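You operate a simulated robot arm through the tools that you are given. There is no shell and no other tool. Be economical: measure what you need, move in short steps, check, and stop when the job is done.

Carry out the task below with a simulated robot arm. There is one attempt and no reset: what you move stays moved.

TASK
Slide the mould block along the joints bench top until it stands next to the blue guide.

The check looks at the end state, three seconds after you hand in, the way a careful person would. Anything else that was tipped, shoved, dropped, spilled or broken makes it a failure.

THE ROBOT
A 6-joint arm with a two-finger parallel gripper, fixed in place. Base frame: the origin is at the foot of the arm, x ahead of it, y to its left, z up; the work surface is at about z = 0.85. Readings come in m, degrees, newtons and seconds.
With the tool pointing down near the work surface it reaches from about 0.26 to 0.68 m from the base axis. Its first joint turns from -66.0 to 66.0 degrees. Payload 2.9 kg.
The tool frame sits at the grasp point between the pads (the TCP): z along the fingers, y along the line on which they close. The tips reach 0.03 m beyond it. The gripper opens to 0.11 m. The fingers are 0.02 m wide and 0.01 m thick; the gripper's body (0.048 by 0.112 m) begins 0.055 m behind the TCP.
Orientation is that of the tool frame in the base frame, as [roll, pitch, yaw] about the fixed x, y, z axes, in that order (R = Rz(yaw) Ry(pitch) Rx(roll)). With the fingers straight down and closing along the base's y, the tool's x points along the base's -x, its y along +y and its z along -z.

THE INTERFACE
- The arm moves only by the tool arm_command. Its argument "plan" is a list of rows, each a list of 7 numbers: the shift along the tool's x, y, z in m, then the turn, a rotation vector about the tool's x, y, z in degrees, then the opening, from 0 (shut) to 1 (fully open). In form: [[dx, dy, dz, ax, ay, az, grip], ...]. A call has 1 to 12 rows; each row is the pose to reach, as a shift and turn from the pose commanded when the call began, along the tool's axes at that moment. Rows are played at 5 a second. More than 0.05 m and 8.6 degrees between two rows, or a gripper value outside its range, and nothing of the call is played. A pose out of reach is approached as far as the arm can. The call stops where the force on the tool passes 40 N (or 10 N more than at its start, if that is more) or the arm is blocked; 0.2 s more then pass. Each finger travels about 0.108 m/s and halts on what it meets, pressing with about 24 N; the grip force reading is that of the motor and also rises with nothing between the fingers. The clock runs only during rows and for 0.2 s after the last one: add rows that repeat a pose to give the fingers time. The reply holds the time, the measured pose of the TCP, the force on the tool along the base axes, the opening and the grip force, in the units named above and with some noise.
- Cameras (640 x 400 px; columns grow to the right, rows downward): "scene" is fixed at [0.0945, 0.4631, 1.3723]; the picture's right is [-0.46, -0.89, 0.00], its down [-0.60, 0.31, -0.74] and it looks along [0.65, -0.34, -0.68] (base axes); focal length 318 px, centre (320, 200). "wrist" rides on the gripper at [-0.036, 0, -0.057] in the tool frame; the picture's right is [0.00, -1.00, 0.00], its down [0.97, 0.00, -0.24] and it looks along [0.24, 0.00, 0.97] (tool axes); focal length 218 px, centre (320, 200).
- capture(camera): a new picture of that camera. No time passes.
- locate(camera, pixels): for up to 12 pixels [column, row] of the newest picture of that camera ("zoom" is the newest enlarged one), the place [x, y, z] in the base frame of the surface seen there, good to about 0.002 m. No time passes.
- enlarge(camera, box): a new picture of the part [left, top, right, bottom] of that camera's present view, enlarged. No time passes.
- finish_job(): hands the job in; it is judged then, once.

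Go step by step. Measure first, check grasps and placings, and put right what went wrong. The budget is 60 turns and 26 pictures, counting those below and the enlarged ones. Unless the task says otherwise, let go and move clear before handing in, and close with one line.

The tools are called after "Emit:" as name(argument=value, ...) on one line, values as JSON. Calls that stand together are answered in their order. arm_command: Moves the arm, as the interface text tells. Its arguments: {"type":"object","properties":{"plan":{"type":"array","items":{"type":"array","items":{"type":"number"}}}},"required":["plan"]} The other tools are called the same way: capture (camera) takes a picture; locate (camera, pixels) gives the place of the surface under pixels of a picture; enlarge (camera, box) takes an enlarged picture of a part of a camera's view; finish_job () hands the job in.

At the start:

```text
time: 0.0
ee_pos: [0.3003, 0.2133, 1.0401]
orientation: [180.0, 0.0, -180.0]
contact_force: [0.5, 0.7, -0.1]
opening: 0.11
grip_force: 0.0
```

scene: 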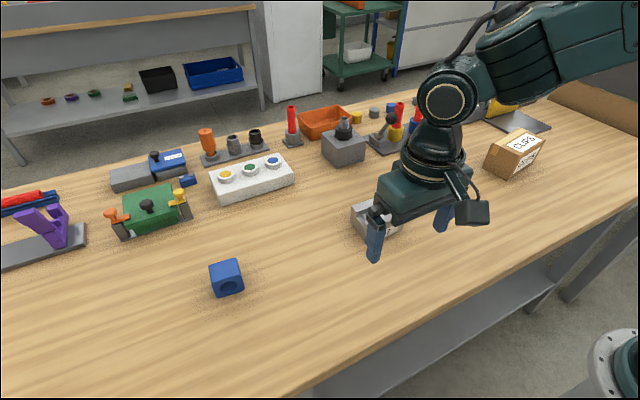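
wrist: 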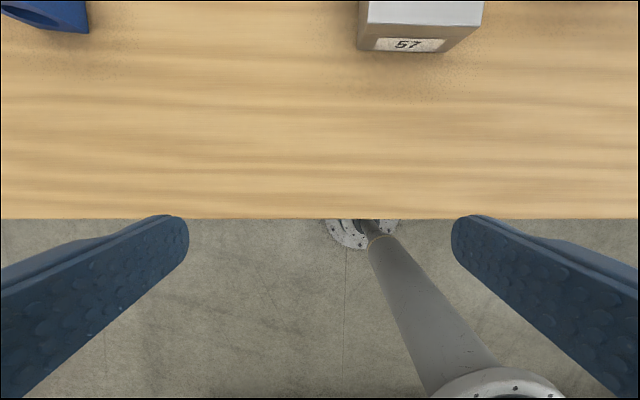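

The scene shows a blue block with a bore at (227,278) and a grey block labelled 57 near (372,220), partly behind the gripper. I'll look closer before deciding which is which.

Emit:
enlarge(camera="scene", box=[180, 90, 460, 310])

Emit:
locate(camera="scene", pixels=[[209, 266], [238, 259], [244, 291], [216, 297], [213, 273], [242, 269], [352, 207], [370, 200], [354, 220], [388, 240], [300, 300], [270, 250]])

```text
1.82 times, centred on (320, 200) of scene
```

zoom: 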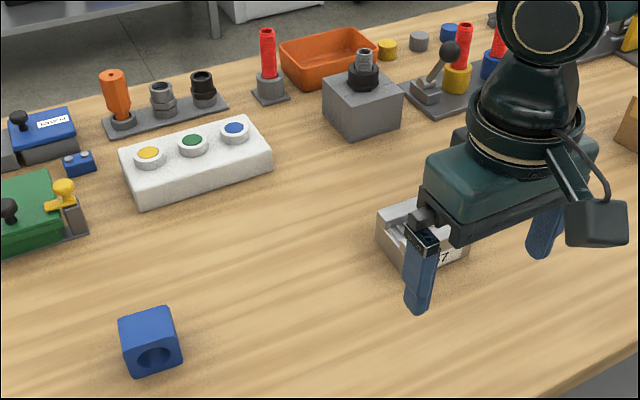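

```text
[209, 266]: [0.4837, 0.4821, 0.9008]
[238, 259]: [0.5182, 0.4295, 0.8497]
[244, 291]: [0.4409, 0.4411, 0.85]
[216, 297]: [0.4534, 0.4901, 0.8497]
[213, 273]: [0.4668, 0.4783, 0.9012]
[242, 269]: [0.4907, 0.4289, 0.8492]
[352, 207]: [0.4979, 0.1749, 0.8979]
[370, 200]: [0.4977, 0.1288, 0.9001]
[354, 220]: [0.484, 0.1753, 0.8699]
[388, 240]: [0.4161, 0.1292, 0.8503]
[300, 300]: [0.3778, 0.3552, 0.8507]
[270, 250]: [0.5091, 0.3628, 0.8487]
```

The grey block 57 has a cavity (zoom 420,230), so it is the likely mould, and the blue bored block would be the guide. The gripper still hides part of it, so I'll shift right and forward for a clear view of both.

Emit:
arm_command(plan=[[0, -0.04, -0.02, 0, 0, 0, 1], [-0.02, -0.08, -0.04, 0, 0, 0, 1], [-0.04, -0.12, -0.05, 0, 0, 0, 1], [-0.06, -0.16, -0.06, 0, 0, 0, 1], [-0.06, -0.19, -0.06, 0, 0, 0, 1]])

Emit:
capture(camera="wrist")

Emit:
enlarge(camera="scene", box=[180, 90, 460, 310])

```text
time: 1.2
ee_pos: [0.3608, 0.022, 1.101]
orientation: [-180.0, -0.1, -179.9]
contact_force: [0.1, -0.2, 0.8]
opening: 0.1099
grip_force: 0.0
```

```text
22 pictures are left
```

wrist: 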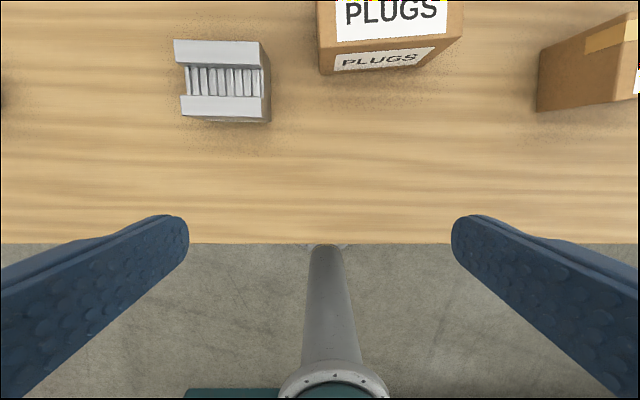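

```text
1.82 times, centred on (320, 200) of scene
```

zoom: 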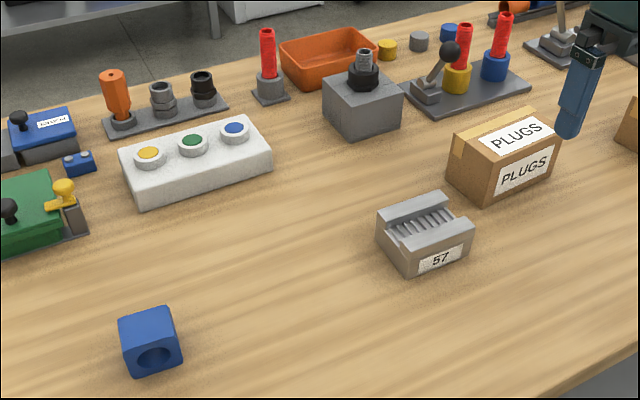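

The block (zoom 425,235) has a ribbed channel running along y, and the path to the blue guide is empty. Next I'll measure both objects.

Emit:
locate(camera="zoom", pixels=[[378, 212], [437, 192], [474, 231], [410, 250], [411, 276], [470, 256], [380, 234], [425, 222], [119, 318], [168, 307], [180, 335], [126, 348]])

Emit:
locate(camera="wrist", pixels=[[176, 42], [257, 42], [183, 114], [262, 114], [220, 82], [187, 82], [268, 60], [270, 120]])

Emit:
enlarge(camera="scene", box=[335, 160, 400, 220])

```text
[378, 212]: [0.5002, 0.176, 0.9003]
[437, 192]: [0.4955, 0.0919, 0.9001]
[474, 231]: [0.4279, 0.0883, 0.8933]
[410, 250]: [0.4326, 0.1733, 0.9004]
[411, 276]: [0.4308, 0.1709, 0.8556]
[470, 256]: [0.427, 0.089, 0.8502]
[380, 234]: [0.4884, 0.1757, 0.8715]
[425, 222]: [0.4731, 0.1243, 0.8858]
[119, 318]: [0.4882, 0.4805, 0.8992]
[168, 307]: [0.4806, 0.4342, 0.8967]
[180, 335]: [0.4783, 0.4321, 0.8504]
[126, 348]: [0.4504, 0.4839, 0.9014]
```

```text
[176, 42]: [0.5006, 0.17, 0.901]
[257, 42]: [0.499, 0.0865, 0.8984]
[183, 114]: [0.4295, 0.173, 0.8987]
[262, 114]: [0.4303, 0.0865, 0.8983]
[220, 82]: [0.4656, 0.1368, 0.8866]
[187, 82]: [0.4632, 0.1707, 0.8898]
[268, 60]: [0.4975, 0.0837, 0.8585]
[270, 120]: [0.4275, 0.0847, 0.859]
```

```text
6.67 times, centred on (368, 190) of scene
```

zoom: 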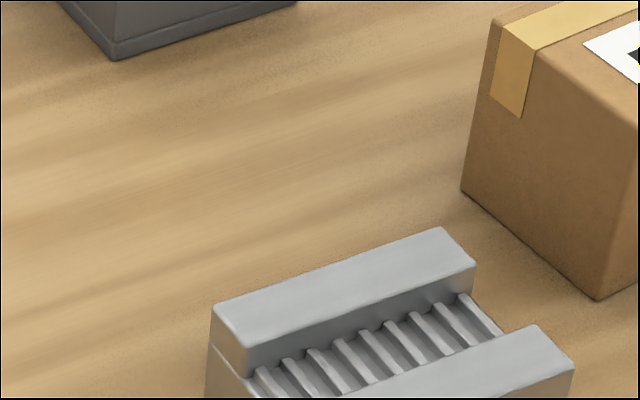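

The block spans x 0.430–0.500, y 0.086–0.174 and z 0.85–0.90. The guide is about 0.05 m wide, with its near face around y≈0.43. I'll move above the block while turning the tool so the fingers close along x and the camera faces the guide.

Emit:
arm_command(plan=[[-0.01, 0.01, 0, 0, 0, -8.2, 1], [-0.02, 0.02, 0, 0, 0, -16.4, 1], [-0.03, 0.03, 0, 0, 0, -24.6, 1], [-0.04, 0.04, 0, 0, 0, -32.8, 1], [-0.05, 0.05, 0, 0, 0, -41, 1], [-0.06, 0.06, 0, 0, 0, -49.2, 1], [-0.07, 0.07, 0, 0, 0, -57.4, 1], [-0.08, 0.08, 0, 0, 0, -65.6, 1], [-0.09, 0.09, 0, 0, 0, -73.8, 1], [-0.1, 0.1, 0, 0, 0, -82, 1], [-0.104, 0.108, 0, 0, 0, -90, 1], [-0.104, 0.108, 0, 0, 0, -90, 1]])

Emit:
capture(camera="wrist")

```text
time: 3.8
ee_pos: [0.4648, 0.1313, 1.1008]
orientation: [-180.0, 0.1, -90.0]
contact_force: [0.5, 0.2, 0.3]
opening: 0.1096
grip_force: 0.0
```

```text
19 pictures are left
```

wrist: 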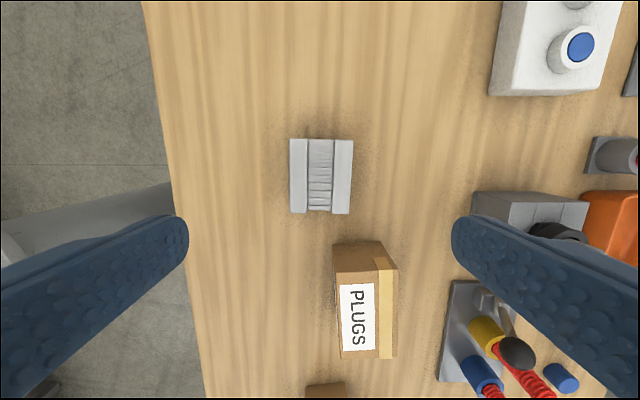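

The camera now looks down on the block at (320,176), with the PLUGS box beside it at (365,300). I'll check the block's edges and the box's nearest edge before going down.

Emit:
locate(camera="wrist", pixels=[[292, 141], [351, 142], [291, 210], [348, 211], [320, 152], [320, 200], [338, 247], [378, 243], [335, 270], [395, 262]])

```text
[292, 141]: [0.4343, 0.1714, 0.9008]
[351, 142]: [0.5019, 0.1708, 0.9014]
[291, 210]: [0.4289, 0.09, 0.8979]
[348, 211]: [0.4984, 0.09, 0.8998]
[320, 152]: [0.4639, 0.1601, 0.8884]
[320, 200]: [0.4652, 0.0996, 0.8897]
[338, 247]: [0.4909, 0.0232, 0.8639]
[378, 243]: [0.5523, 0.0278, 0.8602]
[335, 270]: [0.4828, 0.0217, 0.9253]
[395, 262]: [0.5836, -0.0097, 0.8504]
```

The block centre is about (0.466, 0.131) and the box is 0.06 m away, so the fingers will fit. I'll go straight down to TCP z≈0.886.

Emit:
arm_command(plan=[[0, -0.001, 0.045, 0, 0, 0, 1], [0, -0.001, 0.09, 0, 0, 0, 1], [0, -0.001, 0.13, 0, 0, 0, 1], [0, -0.001, 0.165, 0, 0, 0, 1], [0, -0.001, 0.19, 0, 0, 0, 1], [0, -0.001, 0.205, 0, 0, 0, 1], [0, -0.001, 0.215, 0, 0, 0, 1], [0, -0.001, 0.215, 0, 0, 0, 1]])

Emit:
capture(camera="wrist")

```text
time: 5.6
ee_pos: [0.465, 0.1304, 0.8858]
orientation: [-180.0, 0.0, -89.9]
contact_force: [1.0, 0.0, -0.5]
opening: 0.1097
grip_force: 0.0
```

```text
18 pictures are left
```

wrist: 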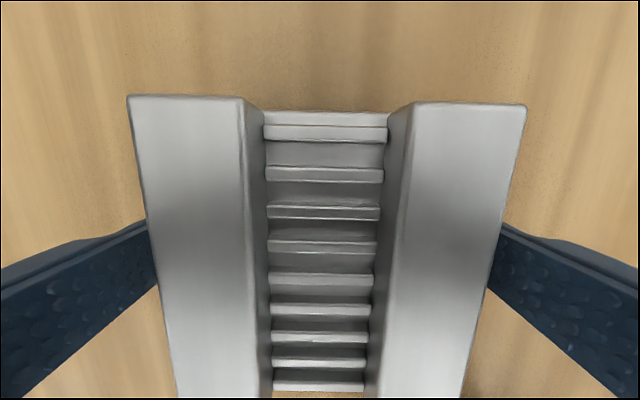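

The fingers stand either side of the block and it's centred between them. I'll close on it now.

Emit:
arm_command(plan=[[0, 0, 0, 0, 0, 0, 0.8], [0, 0, 0, 0, 0, 0, 0.65], [0, 0, 0, 0, 0, 0, 0.4], [0, 0, 0, 0, 0, 0, 0.4], [0, 0, 0, 0, 0, 0, 0.4]])

```text
time: 6.8
ee_pos: [0.4638, 0.1299, 0.8859]
orientation: [179.9, 0.0, -90.0]
contact_force: [1.9, 0.1, -0.3]
opening: 0.075
grip_force: 23.9
```

The fingers stopped at 0.075 m with 24 N, so the block is held. I'll start with a short slide towards +y and watch the force.

Emit:
arm_command(plan=[[-0.01, 0, 0, 0, 0, 0, 0.4], [-0.02, 0, 0, 0, 0, 0, 0.4], [-0.03, 0, 0, 0, 0, 0, 0.4], [-0.04, 0, 0, 0, 0, 0, 0.4]])

Emit:
capture(camera="wrist")

```text
time: 7.8
ee_pos: [0.4638, 0.1695, 0.8856]
orientation: [179.9, 0.0, -90.0]
contact_force: [-0.1, -0.1, 0.6]
opening: 0.0748
grip_force: 23.8
```

```text
17 pictures are left
```

wrist: 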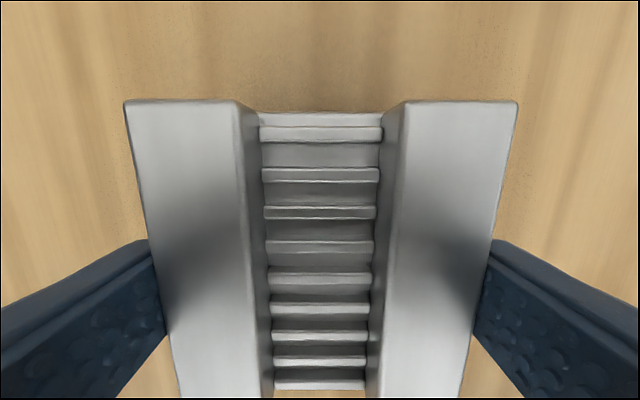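

The block looks the same relative to the tool, so it's moving with the fingers. I'll continue 0.14 m and then measure the guide up close.

Emit:
arm_command(plan=[[-0.015, 0, 0, 0, 0, 0, 0.4], [-0.03, 0, 0, 0, 0, 0, 0.4], [-0.045, 0, 0, 0, 0, 0, 0.4], [-0.06, 0, 0, 0, 0, 0, 0.4], [-0.075, 0, 0, 0, 0, 0, 0.4], [-0.09, 0, 0, 0, 0, 0, 0.4], [-0.105, 0, 0, 0, 0, 0, 0.4], [-0.12, 0, 0, 0, 0, 0, 0.4], [-0.13, 0, 0, 0, 0, 0, 0.4], [-0.14, 0, 0, 0, 0, 0, 0.4]])

Emit:
capture(camera="wrist")

Emit:
capture(camera="scene")

```text
time: 10.0
ee_pos: [0.4649, 0.3112, 0.8861]
orientation: [180.0, 0.1, -90.1]
contact_force: [-0.5, 0.6, -0.4]
opening: 0.075
grip_force: 23.8
```

```text
16 pictures are left
```

wrist: 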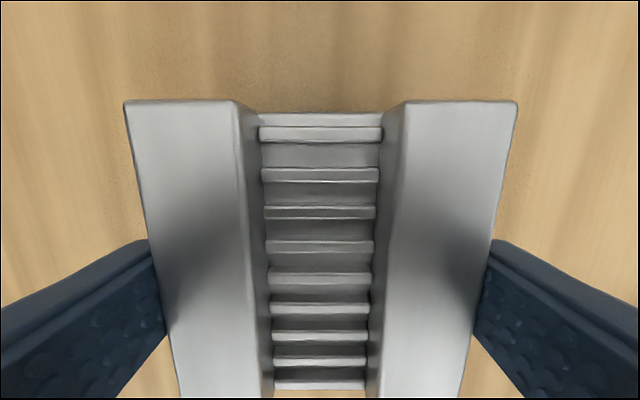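

```text
15 pictures are left
```

scene: 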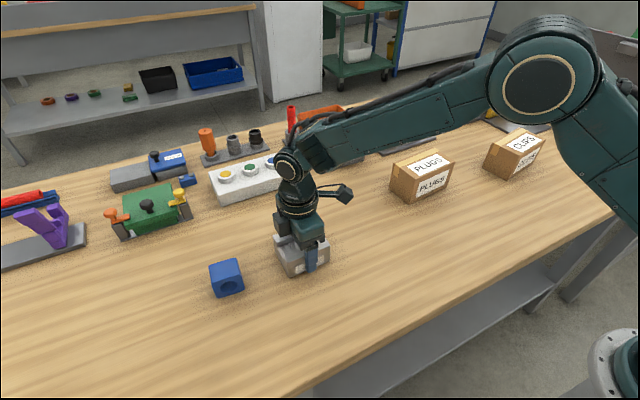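

The block (300,250) is approaching the guide (227,278) with nothing in the way. I'll enlarge this area to measure the guide's near face and its angle.

Emit:
enlarge(camera="scene", box=[195, 230, 291, 310])

```text
5.00 times, centred on (243, 270) of scene
```

zoom: 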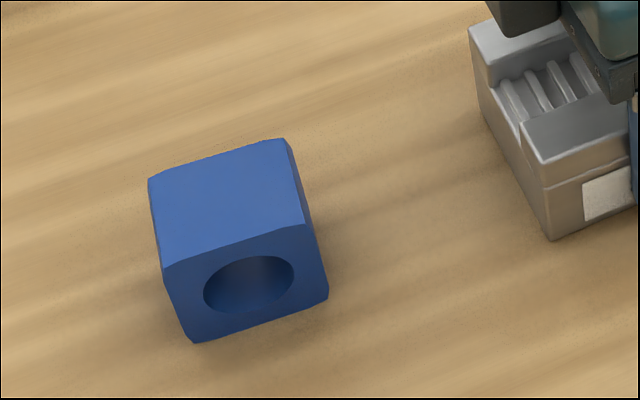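

Emit:
locate(camera="zoom", pixels=[[152, 180], [282, 142], [303, 219], [166, 258], [292, 160], [298, 195], [325, 296], [192, 338], [545, 235], [541, 160], [474, 30], [316, 250]])

```text
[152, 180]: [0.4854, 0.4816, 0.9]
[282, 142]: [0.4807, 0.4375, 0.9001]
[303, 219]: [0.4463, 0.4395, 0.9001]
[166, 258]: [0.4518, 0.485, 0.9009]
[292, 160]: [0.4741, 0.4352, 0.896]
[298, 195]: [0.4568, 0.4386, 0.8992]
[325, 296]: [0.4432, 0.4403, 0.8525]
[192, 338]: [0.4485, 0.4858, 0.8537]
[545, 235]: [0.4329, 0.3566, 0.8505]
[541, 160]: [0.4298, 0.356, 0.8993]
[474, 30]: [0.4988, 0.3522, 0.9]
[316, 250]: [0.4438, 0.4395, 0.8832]
```

The guide's near face lies at y≈0.435–0.440, nearly parallel to the block's front at y≈0.355, and they line up in x at about 0.465. That leaves roughly 0.08 m, so I'll move 0.065 m and measure again.

Emit:
arm_command(plan=[[-0.012, 0, 0, 0, 0, 0, 0.4], [-0.024, 0, 0, 0, 0, 0, 0.4], [-0.036, 0, 0, 0, 0, 0, 0.4], [-0.048, 0, 0, 0, 0, 0, 0.4], [-0.058, 0, 0, 0, 0, 0, 0.4], [-0.065, 0, 0, 0, 0, 0, 0.4], [-0.065, 0, 0, 0, 0, 0, 0.4]])

Emit:
capture(camera="wrist")

Emit:
enlarge(camera="scene", box=[195, 230, 291, 310])

```text
time: 11.6
ee_pos: [0.4662, 0.3751, 0.8862]
orientation: [-179.9, 0.0, -90.0]
contact_force: [0.0, 0.0, 0.0]
opening: 0.0751
grip_force: 23.9
```

```text
13 pictures are left
```

wrist: 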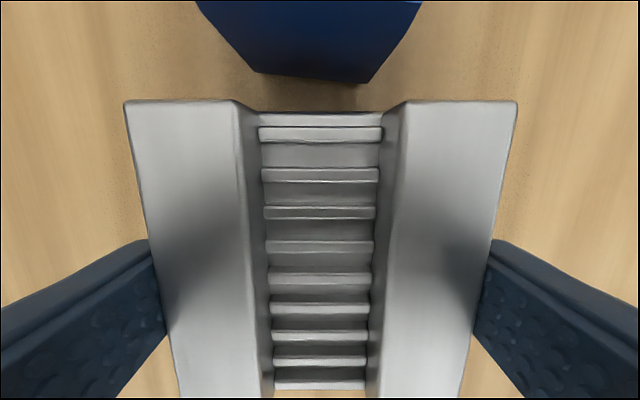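

```text
5.00 times, centred on (243, 270) of scene
```

zoom: 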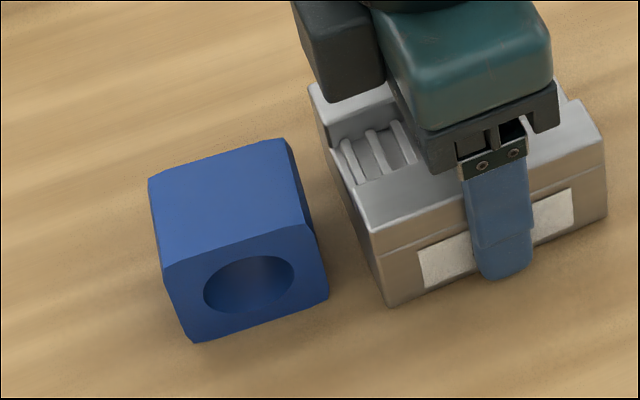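

Emit:
locate(camera="zoom", pixels=[[310, 88], [368, 226], [388, 304], [326, 296], [303, 219], [290, 155], [372, 240], [352, 262]])

Emit:
locate(camera="wrist", pixels=[[257, 70], [362, 80], [300, 74], [180, 103], [320, 112], [460, 104], [345, 79]])

```text
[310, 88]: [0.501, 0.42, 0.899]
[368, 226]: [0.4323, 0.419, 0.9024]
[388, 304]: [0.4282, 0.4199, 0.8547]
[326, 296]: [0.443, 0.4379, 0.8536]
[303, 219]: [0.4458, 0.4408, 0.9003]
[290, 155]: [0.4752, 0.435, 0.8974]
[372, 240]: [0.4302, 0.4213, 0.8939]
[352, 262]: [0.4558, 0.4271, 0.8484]
```

```text
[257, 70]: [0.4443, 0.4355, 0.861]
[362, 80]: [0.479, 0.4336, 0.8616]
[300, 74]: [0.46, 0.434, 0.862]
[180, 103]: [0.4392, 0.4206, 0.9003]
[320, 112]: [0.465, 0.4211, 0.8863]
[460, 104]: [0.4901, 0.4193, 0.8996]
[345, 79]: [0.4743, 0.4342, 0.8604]
```

The block's front is at y≈0.420 and the guide's nearest corner at y≈0.4335, a gap of about 13 mm. I'll slide another 8 mm slowly, which should stop just short of touching.

Emit:
arm_command(plan=[[-0.003, 0, 0, 0, 0, 0, 0.4], [-0.006, 0, 0, 0, 0, 0, 0.4], [-0.008, 0, 0, 0, 0, 0, 0.4], [-0.008, 0, 0, 0, 0, 0, 0.4]])

Emit:
capture(camera="wrist")

```text
time: 12.6
ee_pos: [0.4642, 0.3833, 0.8862]
orientation: [-180.0, 0.0, -90.0]
contact_force: [0.8, -1.7, 0.0]
opening: 0.0749
grip_force: 23.9
```

```text
11 pictures are left
```

wrist: 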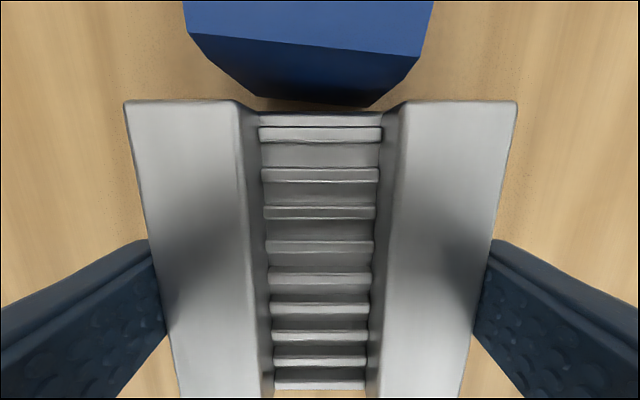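

A narrow gap of about 5 mm is left between the block's front (320,112) and the guide's lower edge (365,105). I'll let go and lift straight up.

Emit:
arm_command(plan=[[0, 0, 0, 0, 0, 0, 0.8], [0, 0, 0, 0, 0, 0, 1], [0, 0, 0, 0, 0, 0, 1], [0, 0, -0.03, 0, 0, 0, 1], [0, 0, -0.07, 0, 0, 0, 1], [0, 0, -0.11, 0, 0, 0, 1], [0, 0, -0.15, 0, 0, 0, 1], [0, 0, -0.19, 0, 0, 0, 1], [0.04, 0, -0.2, 0, 0, 0, 1], [0.08, 0, -0.2, 0, 0, 0, 1], [0.12, 0, -0.2, 0, 0, 0, 1]])

Emit:
capture(camera="wrist")

Emit:
enlarge(camera="scene", box=[195, 230, 291, 310])

```text
time: 15.0
ee_pos: [0.4642, 0.2625, 1.087]
orientation: [180.0, 0.0, -89.9]
contact_force: [-0.4, 0.4, -0.3]
opening: 0.11
grip_force: 0.0
```

```text
10 pictures are left
```

wrist: 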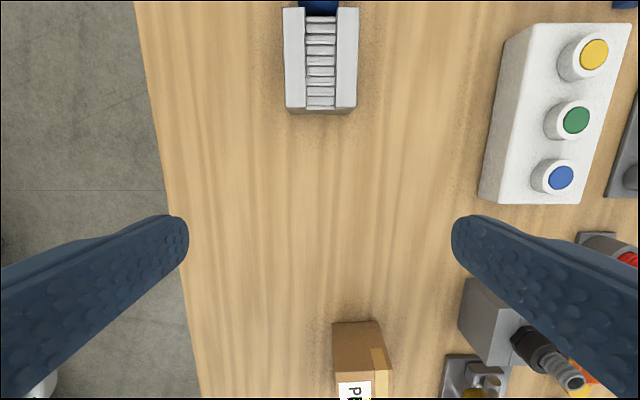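

```text
5.00 times, centred on (243, 270) of scene
```

zoom: 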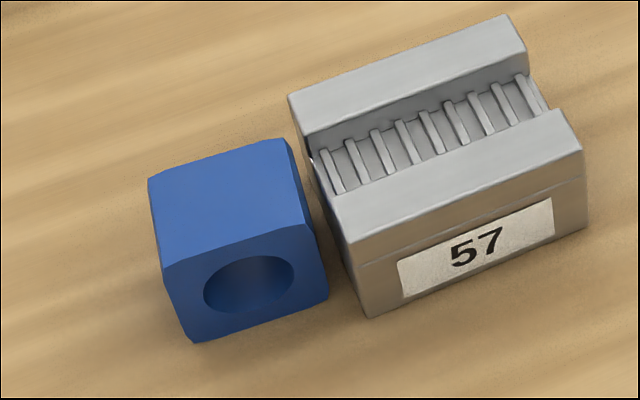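

The block stands flat a few millimetres from the blue guide. The guide's corners, such as (152,180) and (325,296), are at the same pixels as before, so it hasn't moved, and the arm is clear. I'll hand in now.

Emit:
finish_job()

```text
The job is handed in.
```

I slid the mould block (the grey one labelled 57) along the bench to about 5 mm from the blue guide and let go. The guide did not move, nothing else was disturbed, and the arm is clear.
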